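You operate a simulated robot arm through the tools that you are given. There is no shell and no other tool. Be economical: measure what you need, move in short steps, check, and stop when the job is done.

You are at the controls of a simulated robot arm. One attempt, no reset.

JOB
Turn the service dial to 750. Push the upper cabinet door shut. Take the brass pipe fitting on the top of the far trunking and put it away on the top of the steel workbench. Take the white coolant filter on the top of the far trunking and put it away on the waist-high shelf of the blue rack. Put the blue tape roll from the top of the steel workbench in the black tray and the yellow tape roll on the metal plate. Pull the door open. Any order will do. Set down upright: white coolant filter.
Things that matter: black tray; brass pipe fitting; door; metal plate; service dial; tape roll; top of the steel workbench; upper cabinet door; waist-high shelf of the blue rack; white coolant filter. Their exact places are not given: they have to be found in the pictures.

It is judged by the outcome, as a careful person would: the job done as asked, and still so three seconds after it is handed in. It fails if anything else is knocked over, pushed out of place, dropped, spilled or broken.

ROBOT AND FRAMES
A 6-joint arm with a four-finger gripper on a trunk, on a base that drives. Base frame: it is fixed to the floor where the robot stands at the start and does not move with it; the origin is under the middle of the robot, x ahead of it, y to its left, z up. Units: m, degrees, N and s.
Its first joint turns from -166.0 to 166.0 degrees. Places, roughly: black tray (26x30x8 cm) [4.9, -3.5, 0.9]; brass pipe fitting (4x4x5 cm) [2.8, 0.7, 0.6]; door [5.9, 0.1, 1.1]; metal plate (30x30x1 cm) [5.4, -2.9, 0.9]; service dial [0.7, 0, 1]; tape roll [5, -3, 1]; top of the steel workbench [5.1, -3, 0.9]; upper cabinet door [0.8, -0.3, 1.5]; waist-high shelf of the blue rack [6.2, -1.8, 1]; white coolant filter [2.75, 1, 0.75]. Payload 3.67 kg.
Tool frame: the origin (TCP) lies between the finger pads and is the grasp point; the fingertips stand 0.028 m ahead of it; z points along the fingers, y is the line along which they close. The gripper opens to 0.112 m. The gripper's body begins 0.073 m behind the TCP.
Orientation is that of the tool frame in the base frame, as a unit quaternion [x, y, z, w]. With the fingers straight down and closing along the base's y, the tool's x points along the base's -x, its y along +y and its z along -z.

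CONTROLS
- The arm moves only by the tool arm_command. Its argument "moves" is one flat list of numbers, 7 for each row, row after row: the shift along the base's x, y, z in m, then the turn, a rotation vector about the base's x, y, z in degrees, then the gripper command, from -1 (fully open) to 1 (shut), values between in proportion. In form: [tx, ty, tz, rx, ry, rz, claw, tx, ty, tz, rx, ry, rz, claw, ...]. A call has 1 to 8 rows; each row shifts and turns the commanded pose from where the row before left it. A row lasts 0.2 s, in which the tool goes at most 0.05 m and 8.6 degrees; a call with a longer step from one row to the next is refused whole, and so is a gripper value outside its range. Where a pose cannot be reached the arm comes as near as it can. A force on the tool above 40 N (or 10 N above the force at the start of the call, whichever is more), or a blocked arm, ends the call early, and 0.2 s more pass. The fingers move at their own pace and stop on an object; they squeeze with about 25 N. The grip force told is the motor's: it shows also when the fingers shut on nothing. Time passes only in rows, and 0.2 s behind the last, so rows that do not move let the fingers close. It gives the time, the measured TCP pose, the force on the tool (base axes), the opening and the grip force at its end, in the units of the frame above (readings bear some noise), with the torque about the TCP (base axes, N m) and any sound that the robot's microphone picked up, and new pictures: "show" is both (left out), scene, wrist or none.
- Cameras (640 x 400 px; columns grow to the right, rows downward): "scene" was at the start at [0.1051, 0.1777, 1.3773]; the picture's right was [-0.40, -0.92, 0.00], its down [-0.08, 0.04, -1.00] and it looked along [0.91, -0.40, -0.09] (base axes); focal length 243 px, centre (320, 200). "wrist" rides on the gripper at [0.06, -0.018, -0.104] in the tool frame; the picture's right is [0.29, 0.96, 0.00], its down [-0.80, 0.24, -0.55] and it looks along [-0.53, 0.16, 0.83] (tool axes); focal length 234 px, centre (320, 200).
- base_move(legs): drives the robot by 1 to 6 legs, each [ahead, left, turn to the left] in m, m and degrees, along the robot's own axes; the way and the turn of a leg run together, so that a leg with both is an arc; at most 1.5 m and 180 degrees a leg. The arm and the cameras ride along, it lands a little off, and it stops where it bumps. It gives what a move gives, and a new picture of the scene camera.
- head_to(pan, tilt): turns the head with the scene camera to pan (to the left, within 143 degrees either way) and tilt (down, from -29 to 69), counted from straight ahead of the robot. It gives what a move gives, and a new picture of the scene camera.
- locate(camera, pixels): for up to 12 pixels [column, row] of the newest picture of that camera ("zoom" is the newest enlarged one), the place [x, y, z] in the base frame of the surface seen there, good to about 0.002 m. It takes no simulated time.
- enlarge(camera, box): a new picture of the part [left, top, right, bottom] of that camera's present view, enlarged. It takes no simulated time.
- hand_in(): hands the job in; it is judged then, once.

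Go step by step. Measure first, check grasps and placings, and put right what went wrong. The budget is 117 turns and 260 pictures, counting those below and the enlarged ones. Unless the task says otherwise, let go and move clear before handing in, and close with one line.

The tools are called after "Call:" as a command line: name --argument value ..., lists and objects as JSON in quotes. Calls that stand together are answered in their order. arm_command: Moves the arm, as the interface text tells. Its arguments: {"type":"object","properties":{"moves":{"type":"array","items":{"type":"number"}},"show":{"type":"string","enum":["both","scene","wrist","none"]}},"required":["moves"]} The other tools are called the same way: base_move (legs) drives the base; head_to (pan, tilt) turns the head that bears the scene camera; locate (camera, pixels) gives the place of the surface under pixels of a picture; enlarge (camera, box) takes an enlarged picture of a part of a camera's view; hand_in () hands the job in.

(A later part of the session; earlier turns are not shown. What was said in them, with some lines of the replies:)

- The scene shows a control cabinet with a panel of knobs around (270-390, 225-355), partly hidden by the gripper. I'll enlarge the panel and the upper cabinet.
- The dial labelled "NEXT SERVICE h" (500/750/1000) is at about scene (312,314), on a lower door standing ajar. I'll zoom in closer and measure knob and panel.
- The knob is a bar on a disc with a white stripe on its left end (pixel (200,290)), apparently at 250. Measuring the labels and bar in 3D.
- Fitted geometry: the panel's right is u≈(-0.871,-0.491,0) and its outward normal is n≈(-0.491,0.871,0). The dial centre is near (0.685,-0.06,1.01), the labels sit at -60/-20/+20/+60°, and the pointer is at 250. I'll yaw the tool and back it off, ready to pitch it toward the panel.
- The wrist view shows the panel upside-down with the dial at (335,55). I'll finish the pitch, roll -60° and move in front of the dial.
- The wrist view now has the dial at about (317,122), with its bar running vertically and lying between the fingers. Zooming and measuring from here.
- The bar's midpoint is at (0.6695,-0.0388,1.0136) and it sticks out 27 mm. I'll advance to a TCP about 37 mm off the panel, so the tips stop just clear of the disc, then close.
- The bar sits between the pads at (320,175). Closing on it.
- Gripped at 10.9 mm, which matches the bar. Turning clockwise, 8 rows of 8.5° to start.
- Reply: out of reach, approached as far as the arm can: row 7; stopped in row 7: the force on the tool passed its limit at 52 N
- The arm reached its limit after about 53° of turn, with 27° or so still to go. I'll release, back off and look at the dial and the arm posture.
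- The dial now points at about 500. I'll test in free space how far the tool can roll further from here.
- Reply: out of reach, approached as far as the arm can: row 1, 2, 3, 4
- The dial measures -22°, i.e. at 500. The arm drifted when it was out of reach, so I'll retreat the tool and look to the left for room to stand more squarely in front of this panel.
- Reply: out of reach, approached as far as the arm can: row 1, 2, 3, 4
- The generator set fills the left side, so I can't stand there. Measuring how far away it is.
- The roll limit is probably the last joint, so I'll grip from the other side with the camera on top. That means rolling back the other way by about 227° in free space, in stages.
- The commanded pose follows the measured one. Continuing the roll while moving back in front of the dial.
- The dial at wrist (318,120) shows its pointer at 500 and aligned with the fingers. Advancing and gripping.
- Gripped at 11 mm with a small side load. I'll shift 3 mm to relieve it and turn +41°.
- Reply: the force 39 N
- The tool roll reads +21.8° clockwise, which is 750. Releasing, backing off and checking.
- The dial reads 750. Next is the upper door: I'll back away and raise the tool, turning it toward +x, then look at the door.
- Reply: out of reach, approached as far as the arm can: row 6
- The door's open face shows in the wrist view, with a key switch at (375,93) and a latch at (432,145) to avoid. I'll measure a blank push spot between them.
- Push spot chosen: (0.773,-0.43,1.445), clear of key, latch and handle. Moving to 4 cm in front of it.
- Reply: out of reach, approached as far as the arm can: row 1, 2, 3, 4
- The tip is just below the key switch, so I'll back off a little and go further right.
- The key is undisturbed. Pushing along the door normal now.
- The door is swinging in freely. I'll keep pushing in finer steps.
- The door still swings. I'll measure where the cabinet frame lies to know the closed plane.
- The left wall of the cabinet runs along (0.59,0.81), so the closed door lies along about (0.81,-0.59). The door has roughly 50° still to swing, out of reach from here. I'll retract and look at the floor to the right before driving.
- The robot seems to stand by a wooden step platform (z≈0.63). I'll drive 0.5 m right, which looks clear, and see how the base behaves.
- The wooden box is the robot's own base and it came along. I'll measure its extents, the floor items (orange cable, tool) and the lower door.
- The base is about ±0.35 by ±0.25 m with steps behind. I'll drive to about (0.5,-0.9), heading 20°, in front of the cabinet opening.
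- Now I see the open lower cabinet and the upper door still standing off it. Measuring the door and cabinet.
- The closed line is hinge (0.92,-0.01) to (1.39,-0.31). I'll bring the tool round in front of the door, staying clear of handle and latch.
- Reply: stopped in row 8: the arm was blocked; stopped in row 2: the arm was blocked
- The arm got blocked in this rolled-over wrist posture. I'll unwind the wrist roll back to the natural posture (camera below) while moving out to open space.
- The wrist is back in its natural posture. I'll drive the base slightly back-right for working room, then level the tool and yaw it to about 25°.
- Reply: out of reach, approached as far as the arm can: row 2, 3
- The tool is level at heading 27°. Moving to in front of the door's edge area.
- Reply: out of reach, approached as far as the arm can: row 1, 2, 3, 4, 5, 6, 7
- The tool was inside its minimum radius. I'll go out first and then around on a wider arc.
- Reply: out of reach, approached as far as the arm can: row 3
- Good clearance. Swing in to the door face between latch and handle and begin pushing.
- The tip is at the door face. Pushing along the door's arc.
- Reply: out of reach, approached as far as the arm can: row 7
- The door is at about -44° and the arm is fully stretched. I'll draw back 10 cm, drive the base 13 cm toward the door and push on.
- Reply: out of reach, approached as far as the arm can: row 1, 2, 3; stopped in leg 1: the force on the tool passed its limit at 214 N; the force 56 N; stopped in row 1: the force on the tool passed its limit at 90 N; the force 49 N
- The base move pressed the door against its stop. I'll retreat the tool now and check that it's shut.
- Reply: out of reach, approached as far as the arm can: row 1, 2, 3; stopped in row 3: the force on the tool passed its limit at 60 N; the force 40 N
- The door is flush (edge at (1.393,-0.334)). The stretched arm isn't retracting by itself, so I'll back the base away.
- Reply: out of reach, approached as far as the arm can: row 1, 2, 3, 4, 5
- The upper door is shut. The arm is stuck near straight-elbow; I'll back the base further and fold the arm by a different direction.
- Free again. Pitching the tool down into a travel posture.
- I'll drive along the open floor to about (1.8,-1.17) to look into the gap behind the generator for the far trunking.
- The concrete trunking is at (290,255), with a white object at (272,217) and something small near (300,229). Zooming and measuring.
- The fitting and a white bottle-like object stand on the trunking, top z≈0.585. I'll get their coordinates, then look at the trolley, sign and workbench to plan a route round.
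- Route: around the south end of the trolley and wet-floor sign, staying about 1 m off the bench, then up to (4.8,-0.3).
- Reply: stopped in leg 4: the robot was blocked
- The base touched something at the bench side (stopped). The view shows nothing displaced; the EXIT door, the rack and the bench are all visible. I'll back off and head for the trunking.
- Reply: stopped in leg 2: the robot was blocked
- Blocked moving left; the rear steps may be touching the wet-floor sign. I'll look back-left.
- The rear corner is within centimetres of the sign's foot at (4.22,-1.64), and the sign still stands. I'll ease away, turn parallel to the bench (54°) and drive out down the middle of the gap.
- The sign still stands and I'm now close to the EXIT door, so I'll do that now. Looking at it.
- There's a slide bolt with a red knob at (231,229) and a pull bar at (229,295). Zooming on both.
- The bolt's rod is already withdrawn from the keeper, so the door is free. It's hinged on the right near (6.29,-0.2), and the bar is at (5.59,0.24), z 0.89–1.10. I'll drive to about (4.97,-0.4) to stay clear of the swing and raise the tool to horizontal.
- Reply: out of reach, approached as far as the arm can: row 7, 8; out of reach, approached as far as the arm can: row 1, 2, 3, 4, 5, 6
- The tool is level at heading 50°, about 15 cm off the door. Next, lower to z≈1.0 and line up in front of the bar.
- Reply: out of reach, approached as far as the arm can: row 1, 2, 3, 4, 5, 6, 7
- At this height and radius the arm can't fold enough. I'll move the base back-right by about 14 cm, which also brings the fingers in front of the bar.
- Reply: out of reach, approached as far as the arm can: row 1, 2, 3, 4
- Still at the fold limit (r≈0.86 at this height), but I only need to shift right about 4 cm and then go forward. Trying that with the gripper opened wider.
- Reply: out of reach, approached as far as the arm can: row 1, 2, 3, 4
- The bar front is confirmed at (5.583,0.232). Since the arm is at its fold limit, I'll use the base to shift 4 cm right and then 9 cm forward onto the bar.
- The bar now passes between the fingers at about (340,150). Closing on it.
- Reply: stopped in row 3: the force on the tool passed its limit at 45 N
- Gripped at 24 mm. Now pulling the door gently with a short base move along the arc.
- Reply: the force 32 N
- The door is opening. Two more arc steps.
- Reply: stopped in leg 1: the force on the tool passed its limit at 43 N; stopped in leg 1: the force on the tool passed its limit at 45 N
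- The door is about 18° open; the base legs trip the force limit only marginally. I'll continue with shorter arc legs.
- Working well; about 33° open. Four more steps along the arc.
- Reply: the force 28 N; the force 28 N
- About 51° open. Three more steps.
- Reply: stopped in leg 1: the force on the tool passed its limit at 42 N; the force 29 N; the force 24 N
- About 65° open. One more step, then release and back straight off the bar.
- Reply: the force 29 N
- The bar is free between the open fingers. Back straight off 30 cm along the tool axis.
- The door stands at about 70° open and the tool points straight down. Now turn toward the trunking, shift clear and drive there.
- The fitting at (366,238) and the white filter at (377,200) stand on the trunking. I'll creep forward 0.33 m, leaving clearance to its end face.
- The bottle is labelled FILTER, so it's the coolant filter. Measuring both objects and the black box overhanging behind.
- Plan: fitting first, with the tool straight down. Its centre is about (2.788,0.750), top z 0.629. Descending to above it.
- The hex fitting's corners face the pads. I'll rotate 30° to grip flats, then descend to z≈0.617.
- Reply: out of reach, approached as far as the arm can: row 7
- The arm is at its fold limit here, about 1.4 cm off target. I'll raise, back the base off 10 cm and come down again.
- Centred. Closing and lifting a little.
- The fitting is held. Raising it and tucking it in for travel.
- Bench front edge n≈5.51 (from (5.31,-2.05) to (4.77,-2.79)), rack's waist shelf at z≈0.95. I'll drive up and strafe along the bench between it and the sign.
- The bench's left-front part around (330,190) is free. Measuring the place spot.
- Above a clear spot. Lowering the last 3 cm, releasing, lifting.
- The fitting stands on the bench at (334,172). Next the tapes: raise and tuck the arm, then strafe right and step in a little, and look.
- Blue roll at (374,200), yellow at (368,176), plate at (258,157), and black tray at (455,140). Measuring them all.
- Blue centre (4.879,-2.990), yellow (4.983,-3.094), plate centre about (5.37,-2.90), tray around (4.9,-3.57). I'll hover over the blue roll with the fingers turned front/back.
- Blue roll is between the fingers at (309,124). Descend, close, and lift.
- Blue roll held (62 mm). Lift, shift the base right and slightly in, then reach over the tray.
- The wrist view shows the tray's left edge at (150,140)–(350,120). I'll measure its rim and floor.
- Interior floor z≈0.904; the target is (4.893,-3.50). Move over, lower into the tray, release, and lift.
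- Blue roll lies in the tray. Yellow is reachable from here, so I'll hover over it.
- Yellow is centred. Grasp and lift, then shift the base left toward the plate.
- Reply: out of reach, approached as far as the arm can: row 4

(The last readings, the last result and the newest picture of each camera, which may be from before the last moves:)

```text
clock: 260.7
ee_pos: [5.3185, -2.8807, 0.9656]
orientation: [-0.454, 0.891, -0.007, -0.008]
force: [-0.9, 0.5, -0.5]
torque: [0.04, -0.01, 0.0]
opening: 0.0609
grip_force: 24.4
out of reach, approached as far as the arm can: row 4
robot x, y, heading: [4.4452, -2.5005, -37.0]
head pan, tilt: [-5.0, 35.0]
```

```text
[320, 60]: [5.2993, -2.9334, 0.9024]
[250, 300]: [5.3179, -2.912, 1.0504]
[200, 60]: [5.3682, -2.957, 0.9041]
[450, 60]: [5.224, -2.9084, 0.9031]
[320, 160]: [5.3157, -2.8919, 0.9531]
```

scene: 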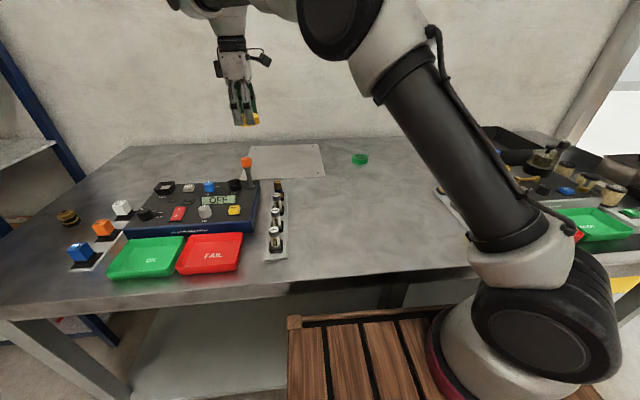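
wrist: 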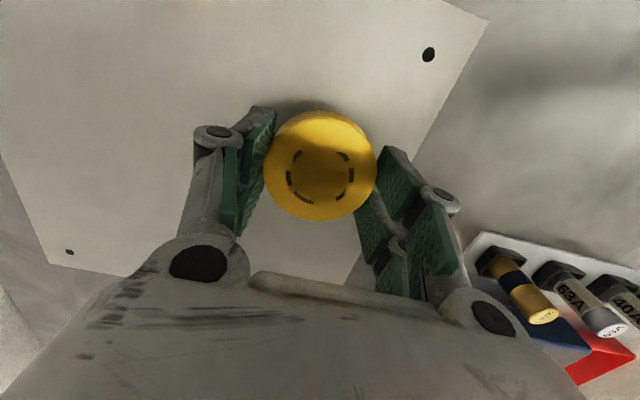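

It's over the plate (z≈0.903). Lower, release, lift.

Call:
arm_command --moves '[0, 0, -0.015, 0, 0, 0, 0.9, 0, 0, -0.015, 0, 0, 0, 0.9, 0, 0, 0, 0, 0, 0, 0.9, 0, 0, 0, 0, 0, 0, -0.3, 0, 0, 0, 0, 0, 0, -0.43, 0, 0, 0.045, 0, 0, 0, -0.43, 0, 0, 0.045, 0, 0, 0, -0.43, 0, 0, 0.045, 0, 0, 0, -0.43]' --show "none"

Call:
arm_command --moves '[-0.02, 0.02, 0.04, 0, 0, 0, -0.43, -0.03, 0.03, 0.02, 0, 0, 0, -0.43, -0.03, 0.03, 0, 0, 0, -8.5, -0.43, -0.03, 0.02, 0, 0, 0, -8.5, -0.43, -0.03, 0.01, 0, 0, 0, -8.5, -0.43, -0.03, 0, 0, 0, 0, -8.5, -0.43, 0, 0, 0, 0, 0, -8.5, -0.43]' --show "both"

```text
clock: 262.5
ee_pos: [5.3188, -2.882, 1.0702]
orientation: [-0.454, 0.891, -0.006, -0.009]
force: [0.9, 0.2, -0.4]
torque: [0.03, 0.07, 0.06]
opening: 0.0798
grip_force: 0.1
robot x, y, heading: [4.4419, -2.4971, -37.0]
head pan, tilt: [-5.0, 35.0]
```

```text
clock: 264.1
ee_pos: [5.1489, -2.772, 1.13]
orientation: [-0.098, 0.995, -0.004, -0.011]
force: [-0.2, -0.2, -0.1]
torque: [-0.01, 0.01, 0.02]
opening: 0.0799
grip_force: 0.0
robot x, y, heading: [4.4422, -2.4978, -37.0]
head pan, tilt: [-5.0, 35.0]
```

scene: 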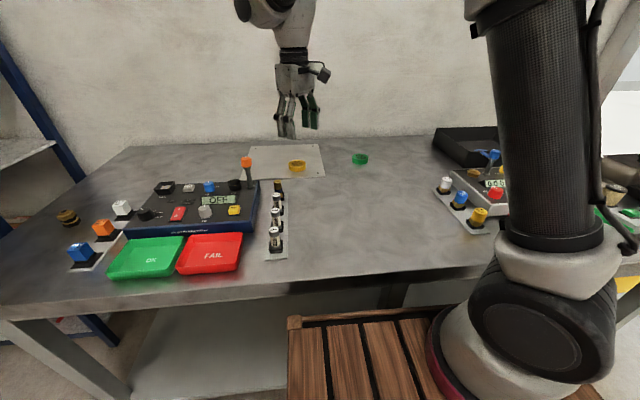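
wrist: 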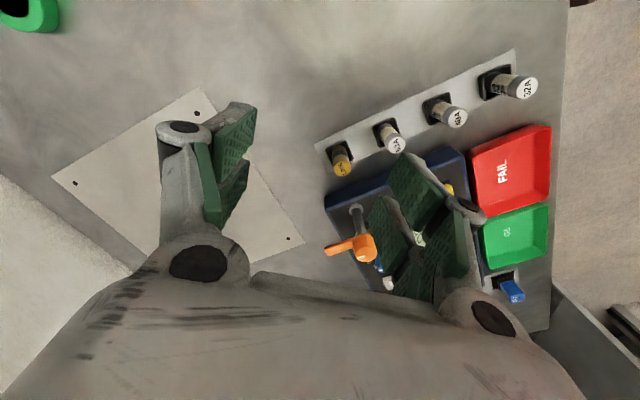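

Yellow is on the plate. Now for the filter: drive back round to the trunking.

Call:
base_move --legs '[[-0.16, 0, 0], [0, 1.5, 0], [-1.35, 0, 0], [0, 0, 90], [0, 0, 89.5], [0.85, 0, 0]]'

Call:
head_to --pan -8 --tilt 40

```text
clock: 290.6
ee_pos: [2.8178, 0.4321, 1.1296]
orientation: [0.996, 0.087, 0.01, -0.003]
force: [-0.4, 0.5, 0.1]
torque: [0.0, -0.03, -0.03]
opening: 0.0799
grip_force: 0.0
robot x, y, heading: [3.5171, 0.1455, 141.6]
head pan, tilt: [-5.0, 35.0]
```

scene: 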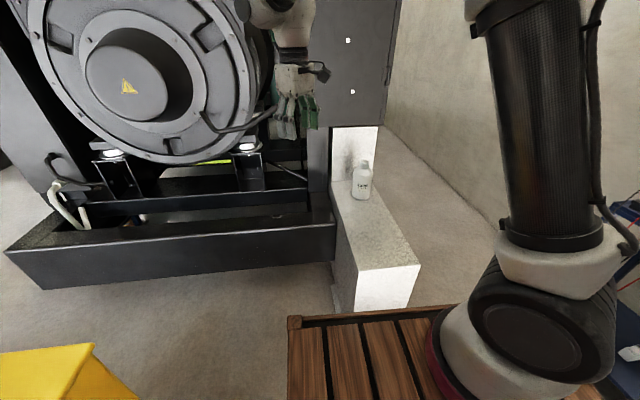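

```text
clock: 291.3
ee_pos: [2.8187, 0.4313, 1.1304]
orientation: [0.996, 0.087, 0.01, -0.005]
force: [0.4, -0.4, 0.0]
torque: [0.01, 0.04, -0.05]
opening: 0.0801
grip_force: 0.0
robot x, y, heading: [3.5175, 0.1425, 141.5]
head pan, tilt: [-8.0, 40.0]
```

scene: 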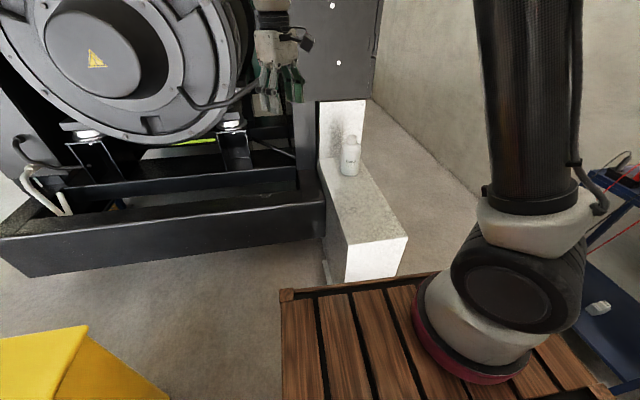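

Measuring the filter's axis, and advancing the base within reach.

Call:
locate --camera "scene" --pixels '[[350, 160], [344, 160], [356, 160], [350, 150], [350, 140], [351, 137], [349, 173], [349, 178]]'

Call:
base_move --legs '[[0.24, 0, 0]]'

Call:
arm_command --moves '[0.005, 0.005, 0, 0, 0, -7.7, -0.85, 0.005, 0.005, 0, 0, 0, -7.7, -0.85, 0.005, 0.005, 0, 0, 0, -7.7, -0.85, 0.005, 0.005, 0, 0, 0, -7.7, -0.85, 0.005, 0.005, 0, 0, 0, -7.7, -0.85, 0.005, 0.005, 0, 0, 0, -7.7, -0.85, 0.005, 0.005, 0, 0, 0, -7.7, -0.85]' --show "none"

Call:
arm_command --moves '[0.005, 0.02, -0.03, 5.21, 5.39, 0, -0.85, 0.005, 0.02, -0.03, 5.21, 5.39, 0, -0.85, 0.005, 0.02, -0.03, 5.21, 5.39, 0, -0.85, 0.005, 0.02, -0.03, 5.21, 5.39, 0, -0.85, 0.005, 0.02, -0.03, 5.21, 5.39, 0, -0.85, 0.005, 0.02, -0.03, 5.21, 5.39, 0, -0.85]' --show "both"

```text
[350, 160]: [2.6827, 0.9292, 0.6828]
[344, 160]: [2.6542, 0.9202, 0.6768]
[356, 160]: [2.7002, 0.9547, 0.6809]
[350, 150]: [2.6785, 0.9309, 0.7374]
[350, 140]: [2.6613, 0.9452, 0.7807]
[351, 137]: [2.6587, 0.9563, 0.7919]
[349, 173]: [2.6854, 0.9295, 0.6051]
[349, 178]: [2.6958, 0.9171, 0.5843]
```

```text
clock: 293.1
ee_pos: [2.6302, 0.578, 1.1303]
orientation: [0.996, 0.088, 0.011, -0.004]
force: [-0.7, -0.7, -0.3]
torque: [-0.04, 0.01, 0.03]
opening: 0.08
grip_force: 0.0
robot x, y, heading: [3.3293, 0.2907, 141.7]
head pan, tilt: [-8.0, 40.0]
```

scene: 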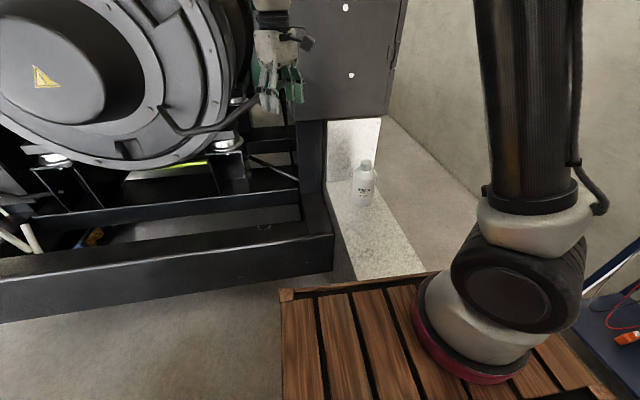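

```text
clock: 294.7
ee_pos: [2.6664, 0.6144, 1.1307]
orientation: [0.928, -0.373, 0.011, 0.002]
force: [-0.4, 0.9, 0.9]
torque: [0.02, 0.02, 0.02]
opening: 0.1035
grip_force: 0.1
robot x, y, heading: [3.3313, 0.2929, 141.5]
head pan, tilt: [-8.0, 40.0]
```

```text
clock: 296.1
ee_pos: [2.6984, 0.7359, 0.9503]
orientation: [0.855, -0.363, -0.341, -0.143]
force: [-0.7, -5.6, 0.5]
torque: [0.37, -0.13, -0.2]
opening: 0.1037
grip_force: 0.6
robot x, y, heading: [3.3293, 0.2907, 142.2]
head pan, tilt: [-8.0, 40.0]
```

scene: 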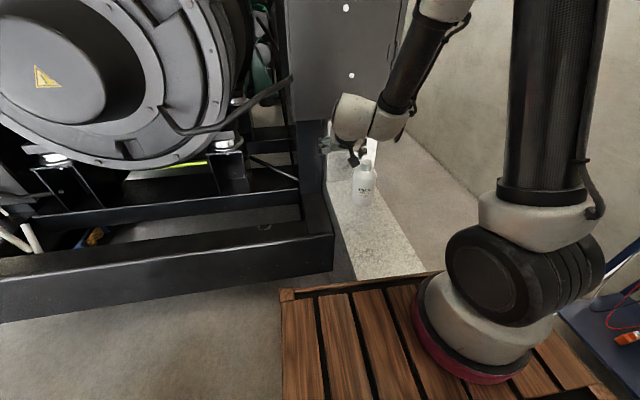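
wrist: 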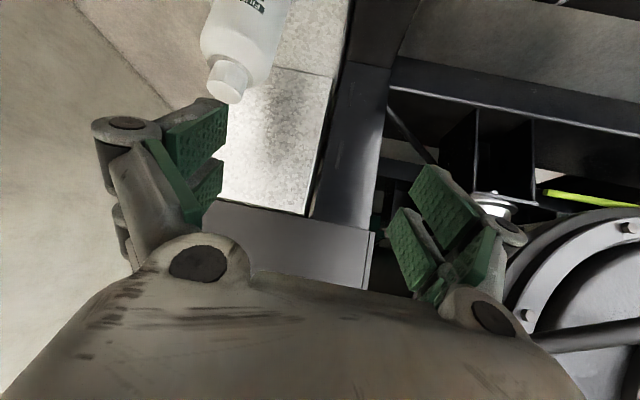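

The tool is pitched 45° with the filter to its right; there's a slight touch force. I'll back the base 8 cm (freeing it) and go to a pre-grasp 14 cm in front of the filter's axis (2.658,0.961).

Call:
base_move --legs '[[-0.08, 0, 0]]'

Call:
arm_command --moves '[-0.001, 0.025, -0.0357, 0, 0, 0, -0.85, -0.001, 0.025, -0.0357, 0, 0, 0, -0.85, -0.001, 0.025, -0.0357, 0, 0, 0, -0.85, -0.001, 0.025, -0.0357, 0, 0, 0, -0.85, -0.001, 0.025, -0.0357, 0, 0, 0, -0.85, -0.001, 0.025, -0.0357, 0, 0, 0, -0.85, 0, 0.024, -0.0357, 0, 0, 0, -0.85]' --show "both"

```text
clock: 297.1
ee_pos: [2.759, 0.6835, 0.9507]
orientation: [0.861, -0.347, -0.345, -0.142]
force: [0.5, 0.4, 0.4]
torque: [-0.02, -0.01, 0.0]
opening: 0.1036
grip_force: 0.1
robot x, y, heading: [3.3908, 0.242, 141.9]
head pan, tilt: [-8.0, 40.0]
```

scene: 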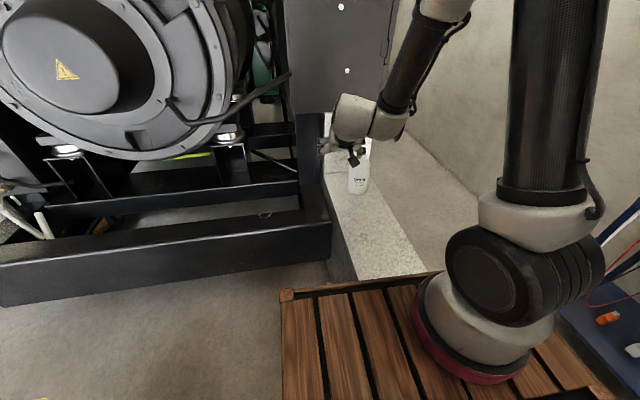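

```text
clock: 298.7
ee_pos: [2.6764, 0.8159, 0.7329]
orientation: [0.861, -0.349, -0.335, -0.157]
force: [-0.2, -0.1, 0.9]
torque: [0.0, 0.02, -0.01]
opening: 0.1034
grip_force: 0.1
out of reach, approached as far as the arm can: row 3, 4, 5, 6, 7
robot x, y, heading: [3.3919, 0.2404, 141.9]
head pan, tilt: [-8.0, 40.0]
```

scene: 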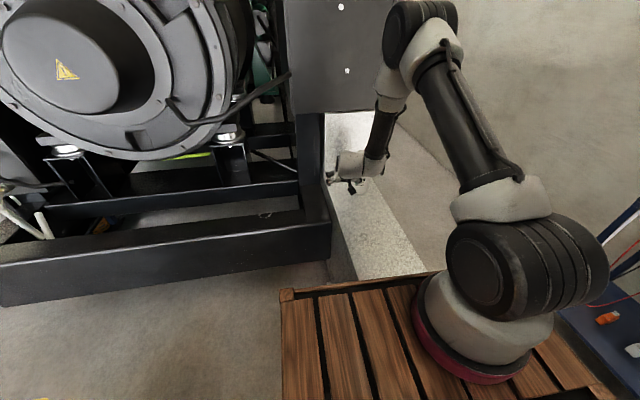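
wrist: 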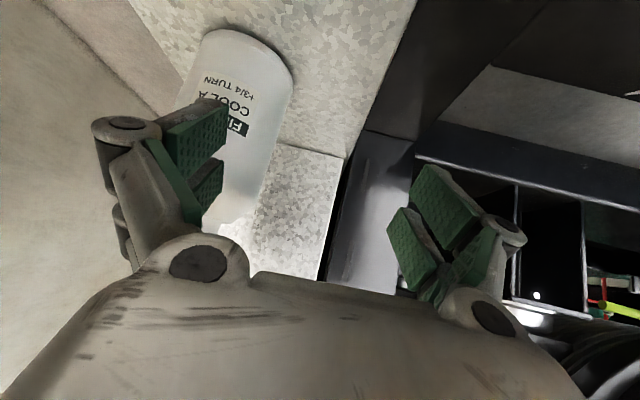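

At the fold limit again, so I'll keep this arm pose and use the base: shift right 8.5 cm and lower a bit, then check.

Call:
base_move --legs '[[-0.033, -0.084, 0]]'

Call:
arm_command --moves '[0, 0, -0.01, 0, 0, 0, -0.85, 0, 0, -0.01, 0, 0, 0, -0.85, 0, 0, -0.01, 0, 0, 0, -0.85]' --show "both"

Call:
locate --camera "wrist" --pixels '[[320, 60], [300, 60], [340, 60], [320, 100], [320, 140]]'

```text
clock: 299.8
ee_pos: [2.7565, 0.8618, 0.7323]
orientation: [0.861, -0.351, -0.334, -0.157]
force: [0.6, 0.2, 0.5]
torque: [0.03, -0.03, 0.0]
opening: 0.1037
grip_force: 0.1
robot x, y, heading: [3.4717, 0.2911, 141.7]
head pan, tilt: [-8.0, 40.0]
```

scene: 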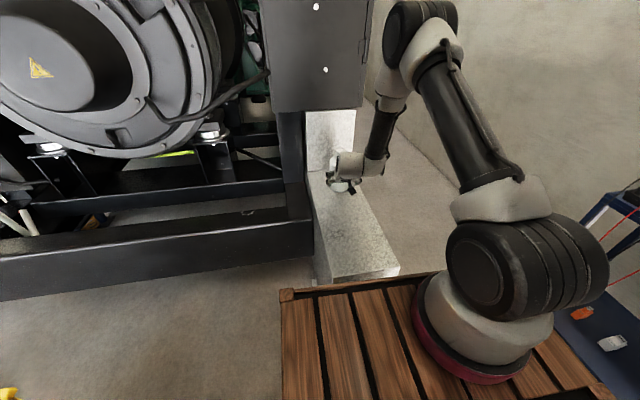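

```text
clock: 300.6
ee_pos: [2.7564, 0.8645, 0.7027]
orientation: [0.861, -0.349, -0.332, -0.161]
force: [0.0, -0.7, -0.4]
torque: [0.02, 0.01, 0.0]
opening: 0.1034
grip_force: 0.1
robot x, y, heading: [3.472, 0.2893, 141.7]
head pan, tilt: [-8.0, 40.0]
```

scene: 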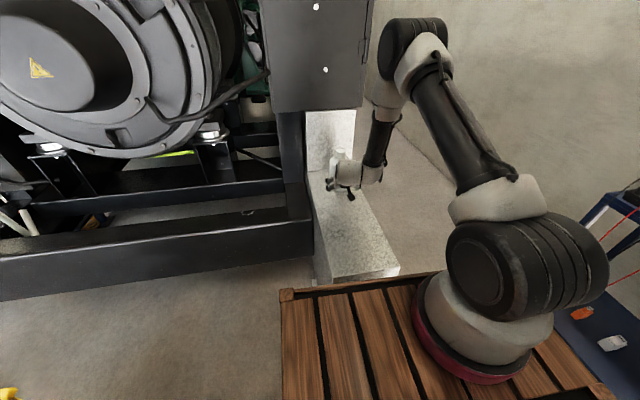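
wrist: 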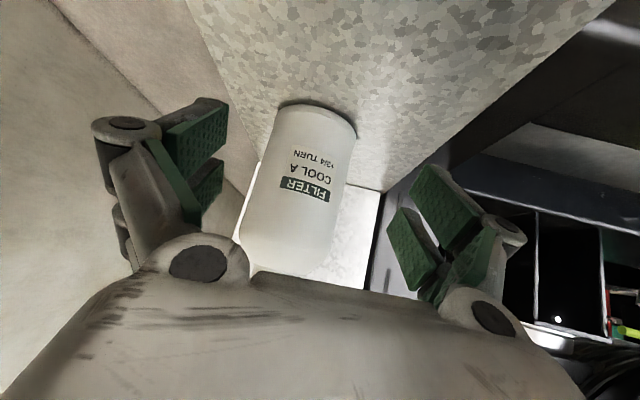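

```text
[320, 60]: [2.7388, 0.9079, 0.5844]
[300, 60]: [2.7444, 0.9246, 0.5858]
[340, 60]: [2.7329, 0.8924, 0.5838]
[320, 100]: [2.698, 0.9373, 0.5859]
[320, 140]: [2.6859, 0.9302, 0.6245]
```

The filter sits centred between the fingers, 13.7 cm ahead. Drive forward onto it, close, and lift slightly.

Call:
base_move --legs '[[0.13, -0.022, 0]]'

Call:
arm_command --moves '[0, 0, 0, 0, 0, 0, -0.4, 0, 0, 0, 0, 0, 0, 0.2, 0, 0, 0, 0, 0, 0, 0.6, 0, 0, 0, 0, 0, 0, 0.9, 0, 0, 0, 0, 0, 0, 0.9]' --show "both"

```text
clock: 301.9
ee_pos: [2.6687, 0.9609, 0.7026]
orientation: [0.861, -0.349, -0.332, -0.16]
force: [-1.3, -0.2, -0.2]
torque: [0.0, -0.04, 0.09]
opening: 0.1045
grip_force: 0.9
robot x, y, heading: [3.3834, 0.3837, 141.5]
head pan, tilt: [-8.0, 40.0]
```

scene: 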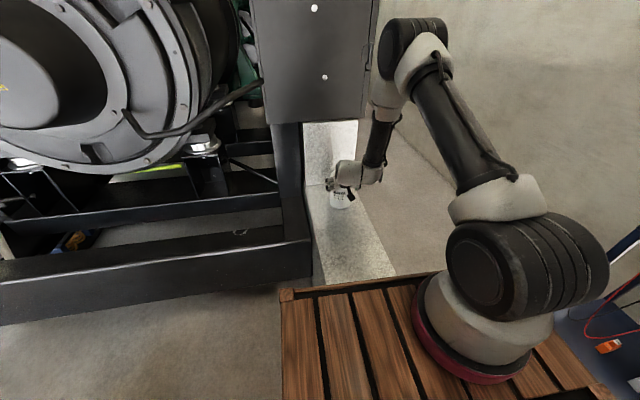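

```text
clock: 303.1
ee_pos: [2.6674, 0.9602, 0.7037]
orientation: [0.861, -0.349, -0.332, -0.161]
force: [-3.1, -2.1, 6.0]
torque: [0.13, 0.11, 0.18]
opening: 0.0994
grip_force: 25.3
robot x, y, heading: [3.3816, 0.3816, 141.6]
head pan, tilt: [-8.0, 40.0]
```

scene: 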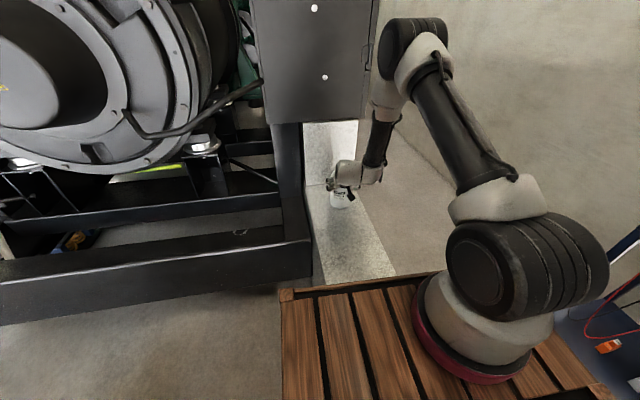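
wrist: 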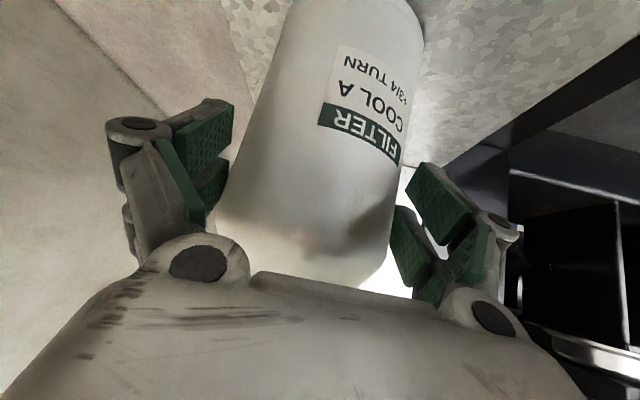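

Gripped at 99 mm, the bottle's diameter. Lifting it.

Call:
arm_command --moves '[0, 0, 0.015, 0, 0, 0, 1, 0, 0, 0.03, 0, 0, 0, 1, 0, 0, 0.04, 0, 0, 0, 1, 0, 0, 0.04, 0, 0, 0, 1, 0, 0, 0.045, 0, 0, 0, 1, 0, 0, 0.045, 0, 0, 0, 1]' --show "both"

```text
clock: 304.5
ee_pos: [2.667, 0.9615, 0.9166]
orientation: [0.862, -0.348, -0.331, -0.16]
force: [0.3, 0.4, -6.3]
torque: [-0.05, -0.12, 0.02]
opening: 0.0995
grip_force: 24.4
robot x, y, heading: [3.3839, 0.3848, 141.7]
head pan, tilt: [-8.0, 40.0]
```

scene: 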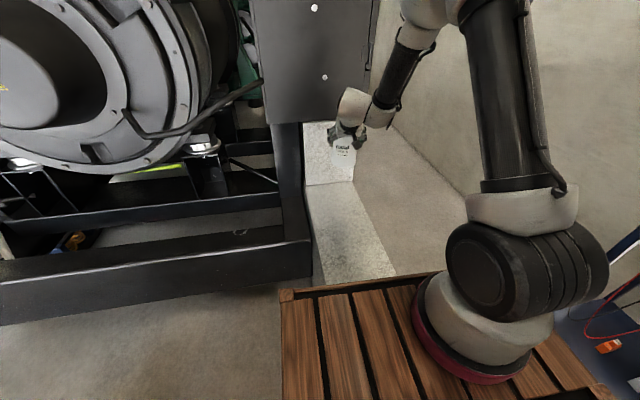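
wrist: 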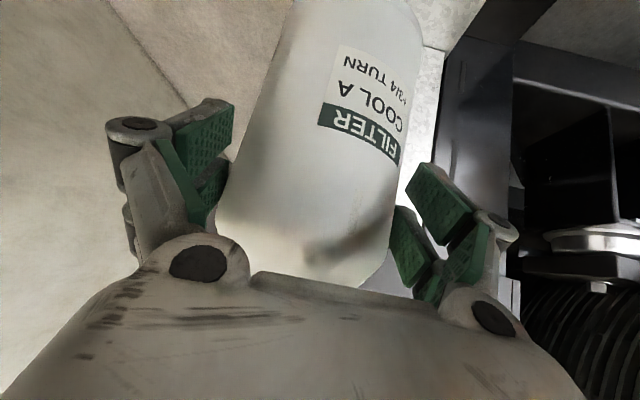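

The filter is held securely. Raise it, back out, turn and drive to just short of the rack.

Call:
arm_command --moves '[0, 0, 0.045, 0, 0, 0, 1, 0, 0, 0.045, 0, 0, 0, 1, 0, 0, 0.045, 0, 0, 0, 1, 0, 0, 0.045, 0, 0, 0, 1, 0, 0, 0.02, 0, 0, 0, 1]' --show "none"

Call:
base_move --legs '[[-1.1, 0, 0], [0, 0, -89], [0, 0, -89], [1.05, -0.3, 0]]'

Call:
head_to --pan 0 --tilt 12

```text
clock: 305.7
ee_pos: [2.6686, 0.9619, 1.1185]
orientation: [0.862, -0.349, -0.331, -0.16]
force: [-0.2, 0.5, -6.4]
torque: [-0.08, -0.09, 0.02]
opening: 0.0994
grip_force: 24.2
robot x, y, heading: [3.3824, 0.3839, 141.8]
head pan, tilt: [-8.0, 40.0]
```

```text
clock: 324.1
ee_pos: [5.6542, -1.6973, 1.1175]
orientation: [0.33, 0.869, -0.153, 0.336]
force: [0.1, 0.3, -5.4]
torque: [0.13, 0.14, -0.02]
opening: 0.0988
grip_force: 24.7
robot x, y, heading: [4.913, -1.1524, -36.0]
head pan, tilt: [-8.0, 40.0]
```

scene: 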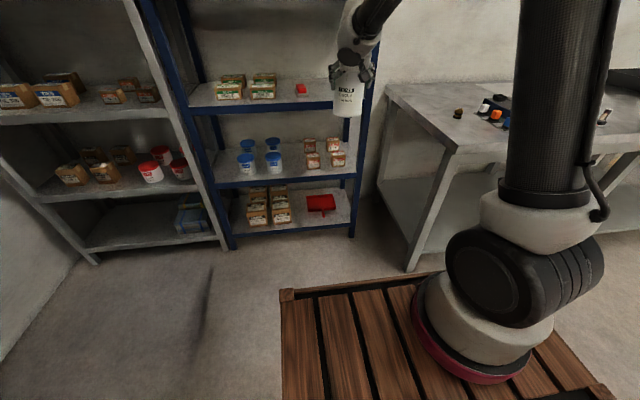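

```text
clock: 325.0
ee_pos: [5.656, -1.6969, 1.1174]
orientation: [0.33, 0.869, -0.153, 0.336]
force: [0.7, 0.2, -5.9]
torque: [0.09, 0.14, -0.01]
opening: 0.0985
grip_force: 24.9
robot x, y, heading: [4.9164, -1.1514, -36.0]
head pan, tilt: [0.0, 12.0]
```

scene: 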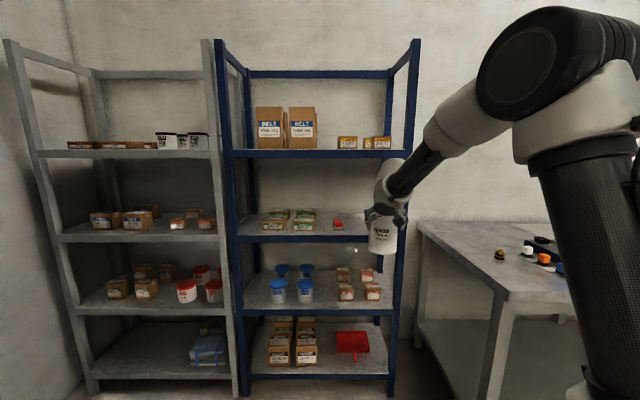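

The waist shelf (row ~225–240) has boxes on the left and a red piece at (337,222). Measuring the shelf's free area and the upper shelf.

Call:
locate --camera "scene" --pixels '[[310, 238], [362, 238], [325, 231], [357, 231], [337, 222], [357, 218], [310, 154], [365, 154], [400, 260], [235, 240], [312, 224], [360, 145]]'

Call:
enlarge --camera "scene" --box '[225, 130, 425, 260]'

```text
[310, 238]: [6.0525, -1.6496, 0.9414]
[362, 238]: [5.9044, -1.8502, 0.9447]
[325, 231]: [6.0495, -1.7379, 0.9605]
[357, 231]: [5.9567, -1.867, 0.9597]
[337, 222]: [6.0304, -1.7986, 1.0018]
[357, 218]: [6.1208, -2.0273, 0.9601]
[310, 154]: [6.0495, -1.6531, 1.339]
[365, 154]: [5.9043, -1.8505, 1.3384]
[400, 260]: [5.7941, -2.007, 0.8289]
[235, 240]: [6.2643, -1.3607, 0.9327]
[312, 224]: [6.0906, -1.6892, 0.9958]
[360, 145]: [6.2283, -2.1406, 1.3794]
```

```text
3.08 times, centred on (325, 195) of scene
```

zoom: 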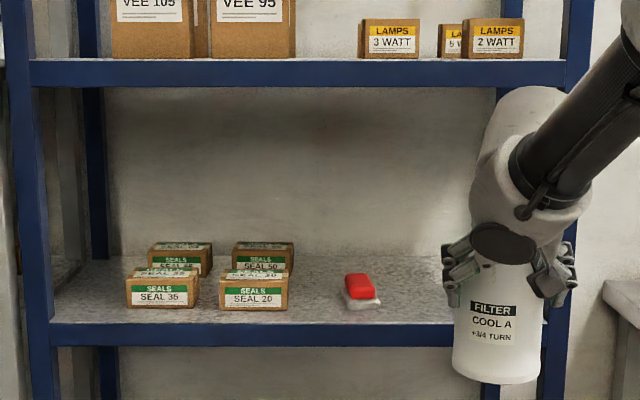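

Shelf z=0.960; the free gap is between the right leg and the red piece, so the target is about (5.94,-1.94). Move the base in by 0.25 m first.

Call:
base_move --legs '[[0.25, -0.025, 0]]'

Call:
enlarge --camera "scene" --box '[225, 130, 465, 310]'

Call:
arm_command --moves '[0, 0, -0.005, 0, 0, 0, 1]' --show "wrist"

```text
clock: 326.8
ee_pos: [5.8439, -1.862, 1.1179]
orientation: [0.329, 0.869, -0.153, 0.337]
force: [0.3, -0.1, -5.7]
torque: [0.11, 0.09, -0.01]
opening: 0.0985
grip_force: 25.0
robot x, y, heading: [5.101, -1.3215, -35.8]
head pan, tilt: [0.0, 12.0]
```

scene: 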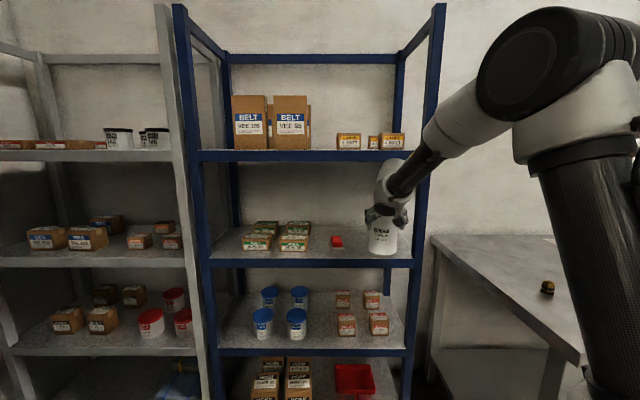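

```text
2.22 times, centred on (345, 220) of scene
```

zoom: 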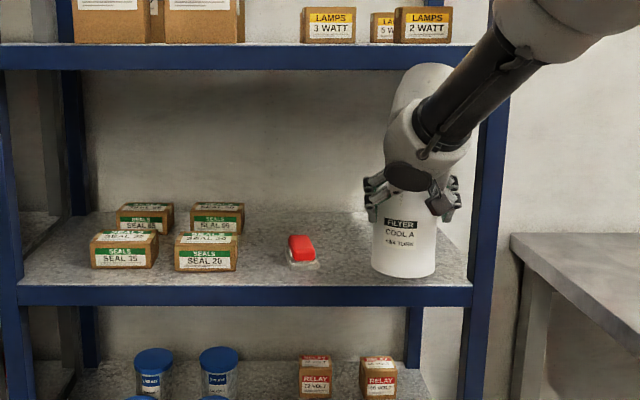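

```text
clock: 327.2
ee_pos: [5.8434, -1.8621, 1.1129]
orientation: [0.328, 0.87, -0.153, 0.335]
force: [-0.4, -0.5, -5.1]
torque: [0.12, 0.17, 0.02]
opening: 0.0988
grip_force: 25.0
robot x, y, heading: [5.1034, -1.3165, -36.0]
head pan, tilt: [0.0, 12.0]
```

wrist: 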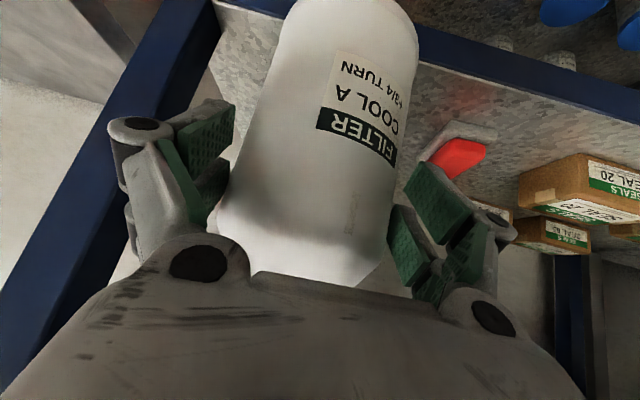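

The bottle hangs upright with clearance both sides. Advance the last 11 cm and lower toward the shelf.

Call:
base_move --legs '[[0.11, 0, 0]]'

Call:
arm_command --moves '[0, 0, -0.01, 0, 0, 0, 1, 0, 0, -0.01, 0, 0, 0, 1, 0, 0, -0.008, 0, 0, 0, 1, 0, 0, -0.004, 0, 0, 0, 1, 0, 0, 0, 0, 0, 0, 1]' --show "both"

Call:
enlarge --camera "scene" --box '[225, 150, 465, 330]'

```text
clock: 328.4
ee_pos: [5.9317, -1.9268, 1.1141]
orientation: [0.329, 0.869, -0.152, 0.337]
force: [0.8, -0.7, -5.2]
torque: [0.11, 0.1, 0.0]
opening: 0.0987
grip_force: 24.9
robot x, y, heading: [5.1924, -1.3803, -35.6]
head pan, tilt: [0.0, 12.0]
```

scene: 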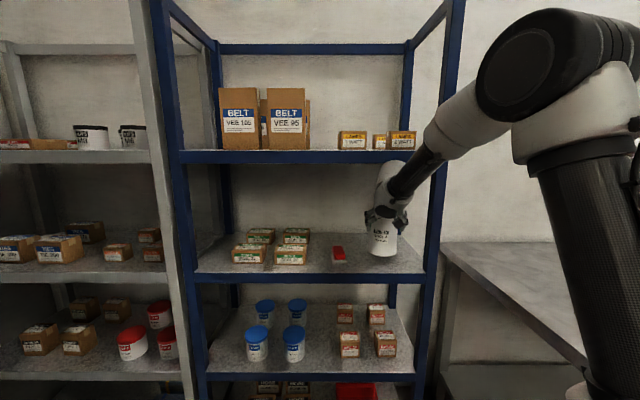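

```text
clock: 329.6
ee_pos: [5.9313, -1.9266, 1.0812]
orientation: [0.329, 0.869, -0.152, 0.335]
force: [0.4, -0.2, -5.1]
torque: [0.11, 0.12, -0.04]
opening: 0.0987
grip_force: 25.3
robot x, y, heading: [5.1944, -1.3826, -35.6]
head pan, tilt: [0.0, 12.0]
```

scene: 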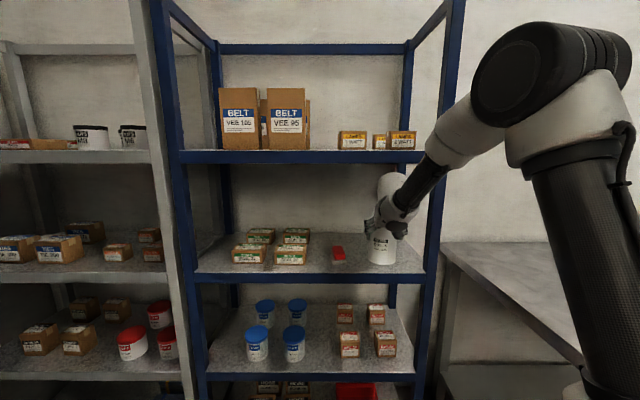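
wrist: 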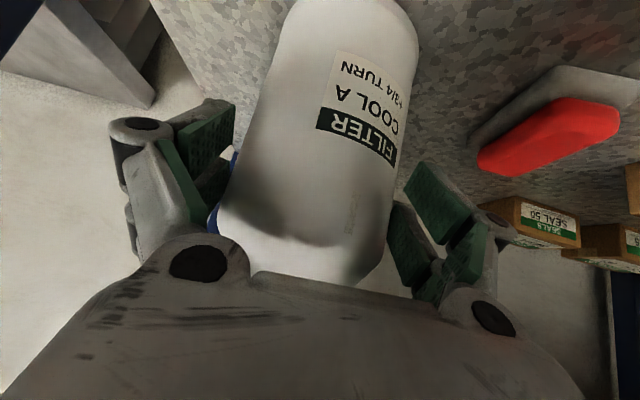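

```text
2.22 times, centred on (345, 240) of scene
```

zoom: 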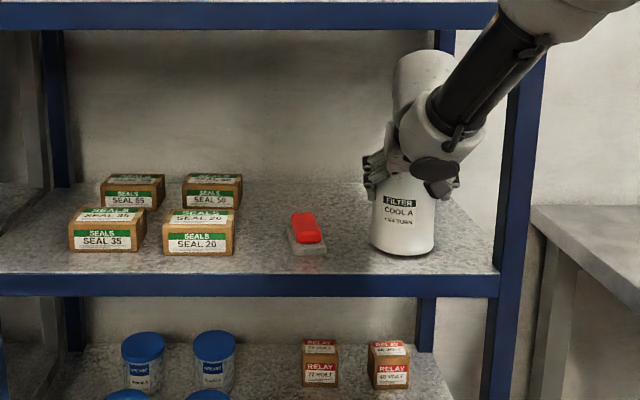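

The weight is still on the gripper (-5 N), so it's a couple of mm high. Lowering in 1.5 mm steps.

Call:
arm_command --moves '[0, 0, -0.0015, 0, 0, 0, 1, 0, 0, -0.0015, 0, 0, 0, 1, 0, 0, 0, 0, 0, 0, 1]' --show "none"

Call:
locate --camera "zoom" --pixels '[[402, 250], [402, 256], [402, 262], [402, 230], [380, 240], [425, 240]]'

```text
clock: 330.4
ee_pos: [5.932, -1.9253, 1.0793]
orientation: [0.329, 0.869, -0.152, 0.337]
force: [-1.8, 0.1, 7.7]
torque: [0.41, -0.39, 0.06]
opening: 0.0987
grip_force: 24.8
robot x, y, heading: [5.1902, -1.3813, -35.6]
head pan, tilt: [0.0, 12.0]
```

```text
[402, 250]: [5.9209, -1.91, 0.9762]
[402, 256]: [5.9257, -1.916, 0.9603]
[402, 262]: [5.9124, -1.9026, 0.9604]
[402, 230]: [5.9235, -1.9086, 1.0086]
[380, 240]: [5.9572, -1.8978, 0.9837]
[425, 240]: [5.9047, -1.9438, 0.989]
```

Contact (+7.7 N), so the bottle is on the shelf. Open and withdraw along the tool axis.

Call:
arm_command --moves '[0, 0, 0, 0, 0, 0, -0.9, 0, 0, 0, 0, 0, 0, -1, 0, 0, 0, 0, 0, 0, -1]' --show "wrist"

Call:
arm_command --moves '[-0.0097, 0.0098, 0.0146, 0, 0, 0, -1, -0.0097, 0.0098, 0.0146, 0, 0, 0, -1, -0.0097, 0.0098, 0.0146, 0, 0, 0, -1, -0.0097, 0.0098, 0.0146, 0, 0, 0, -1]' --show "both"

```text
clock: 331.2
ee_pos: [5.9314, -1.9265, 1.077]
orientation: [0.329, 0.869, -0.153, 0.337]
force: [-0.5, 0.4, -0.2]
torque: [0.01, -0.02, 0.01]
opening: 0.1121
grip_force: 0.1
robot x, y, heading: [5.1917, -1.3822, -35.5]
head pan, tilt: [0.0, 12.0]
```

wrist: 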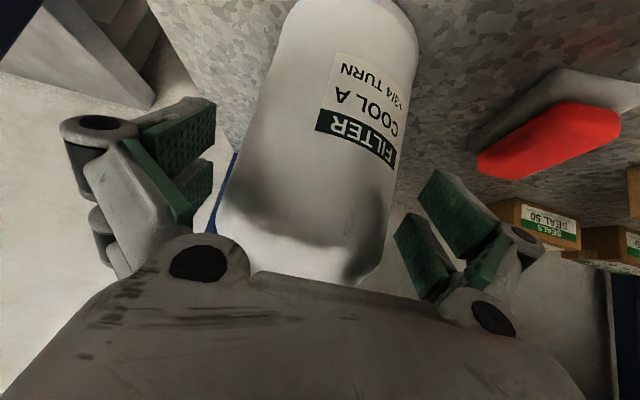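

```text
clock: 332.2
ee_pos: [5.8933, -1.8864, 1.136]
orientation: [0.329, 0.869, -0.152, 0.335]
force: [0.4, 0.7, -0.1]
torque: [-0.01, -0.04, 0.03]
opening: 0.112
grip_force: 0.0
robot x, y, heading: [5.1919, -1.3851, -35.7]
head pan, tilt: [0.0, 12.0]
```

scene: 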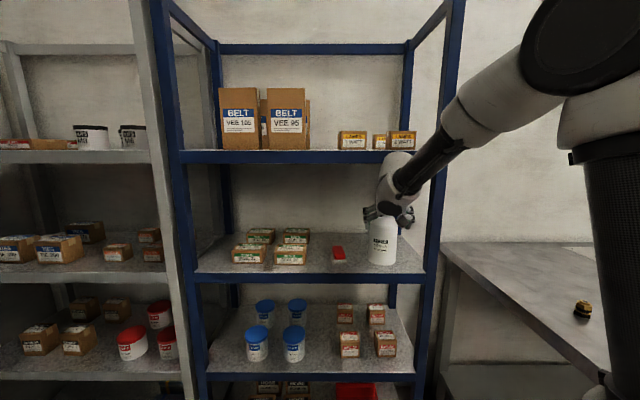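
wrist: 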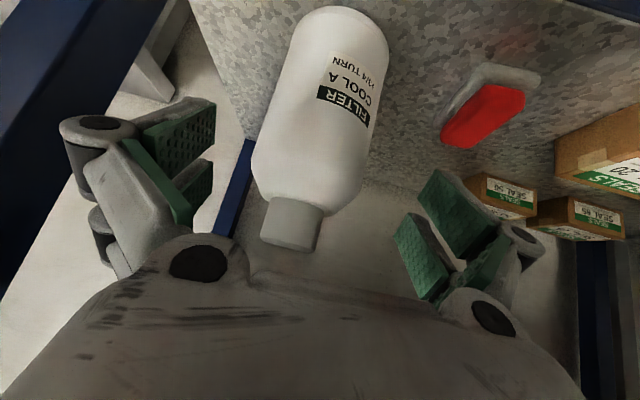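

The filter stands on its own. Back clear with the base and take a final look.

Call:
base_move --legs '[[-0.3, 0.04, 0]]'

Call:
enlarge --camera "scene" --box '[225, 130, 465, 310]'

Call:
head_to --pan 60 --tilt 10

```text
clock: 334.3
ee_pos: [5.6721, -1.6782, 1.1363]
orientation: [0.329, 0.87, -0.152, 0.335]
force: [-0.4, 1.1, 0.3]
torque: [-0.01, -0.04, 0.01]
opening: 0.1119
grip_force: 0.1
robot x, y, heading: [4.9722, -1.1775, -35.5]
head pan, tilt: [0.0, 12.0]
```

scene: 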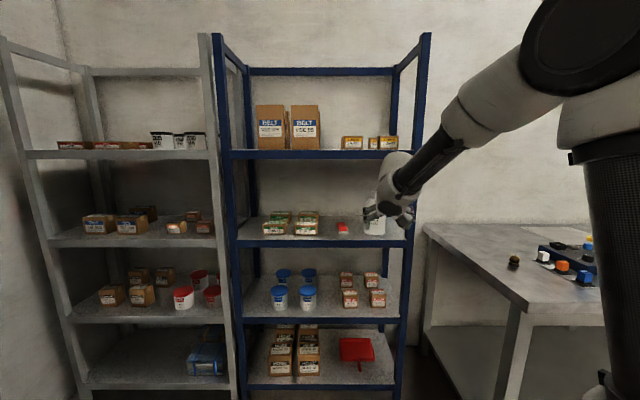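

```text
2.22 times, centred on (345, 220) of scene
```

zoom: 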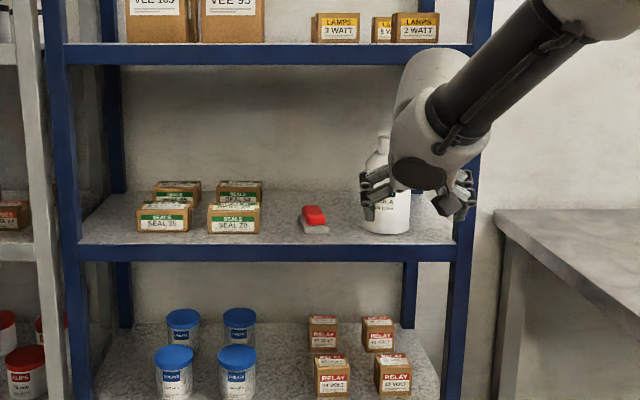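

```text
clock: 335.6
ee_pos: [5.6714, -1.6777, 1.1349]
orientation: [0.328, 0.869, -0.152, 0.336]
force: [-1.3, 0.6, 0.5]
torque: [0.05, 0.01, -0.02]
opening: 0.1119
grip_force: 0.0
robot x, y, heading: [4.9719, -1.1729, -36.1]
head pan, tilt: [60.0, 10.0]
```

scene: 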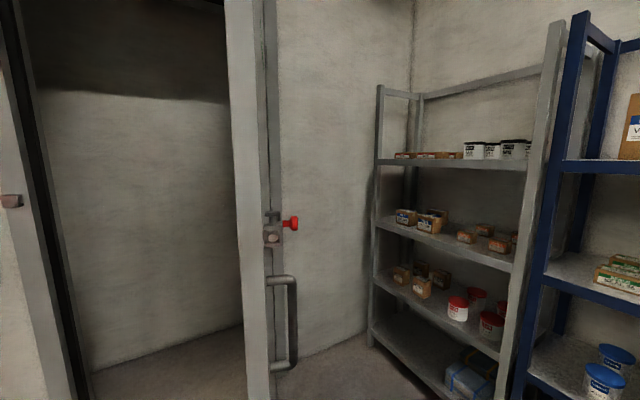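

The filter stands upright on the waist shelf, the door stays wide open, the gripper is clear, and the other jobs were checked earlier. Handing in.

Call:
hand_in

```text
The job is handed in.
```

The job is handed in. The dial is on 750 and the upper cabinet door is shut. The fitting is on the workbench, and the filter is upright on the waist-high shelf. The blue tape is in the black tray, the yellow tape is on the metal plate, and the door is open about 70°.
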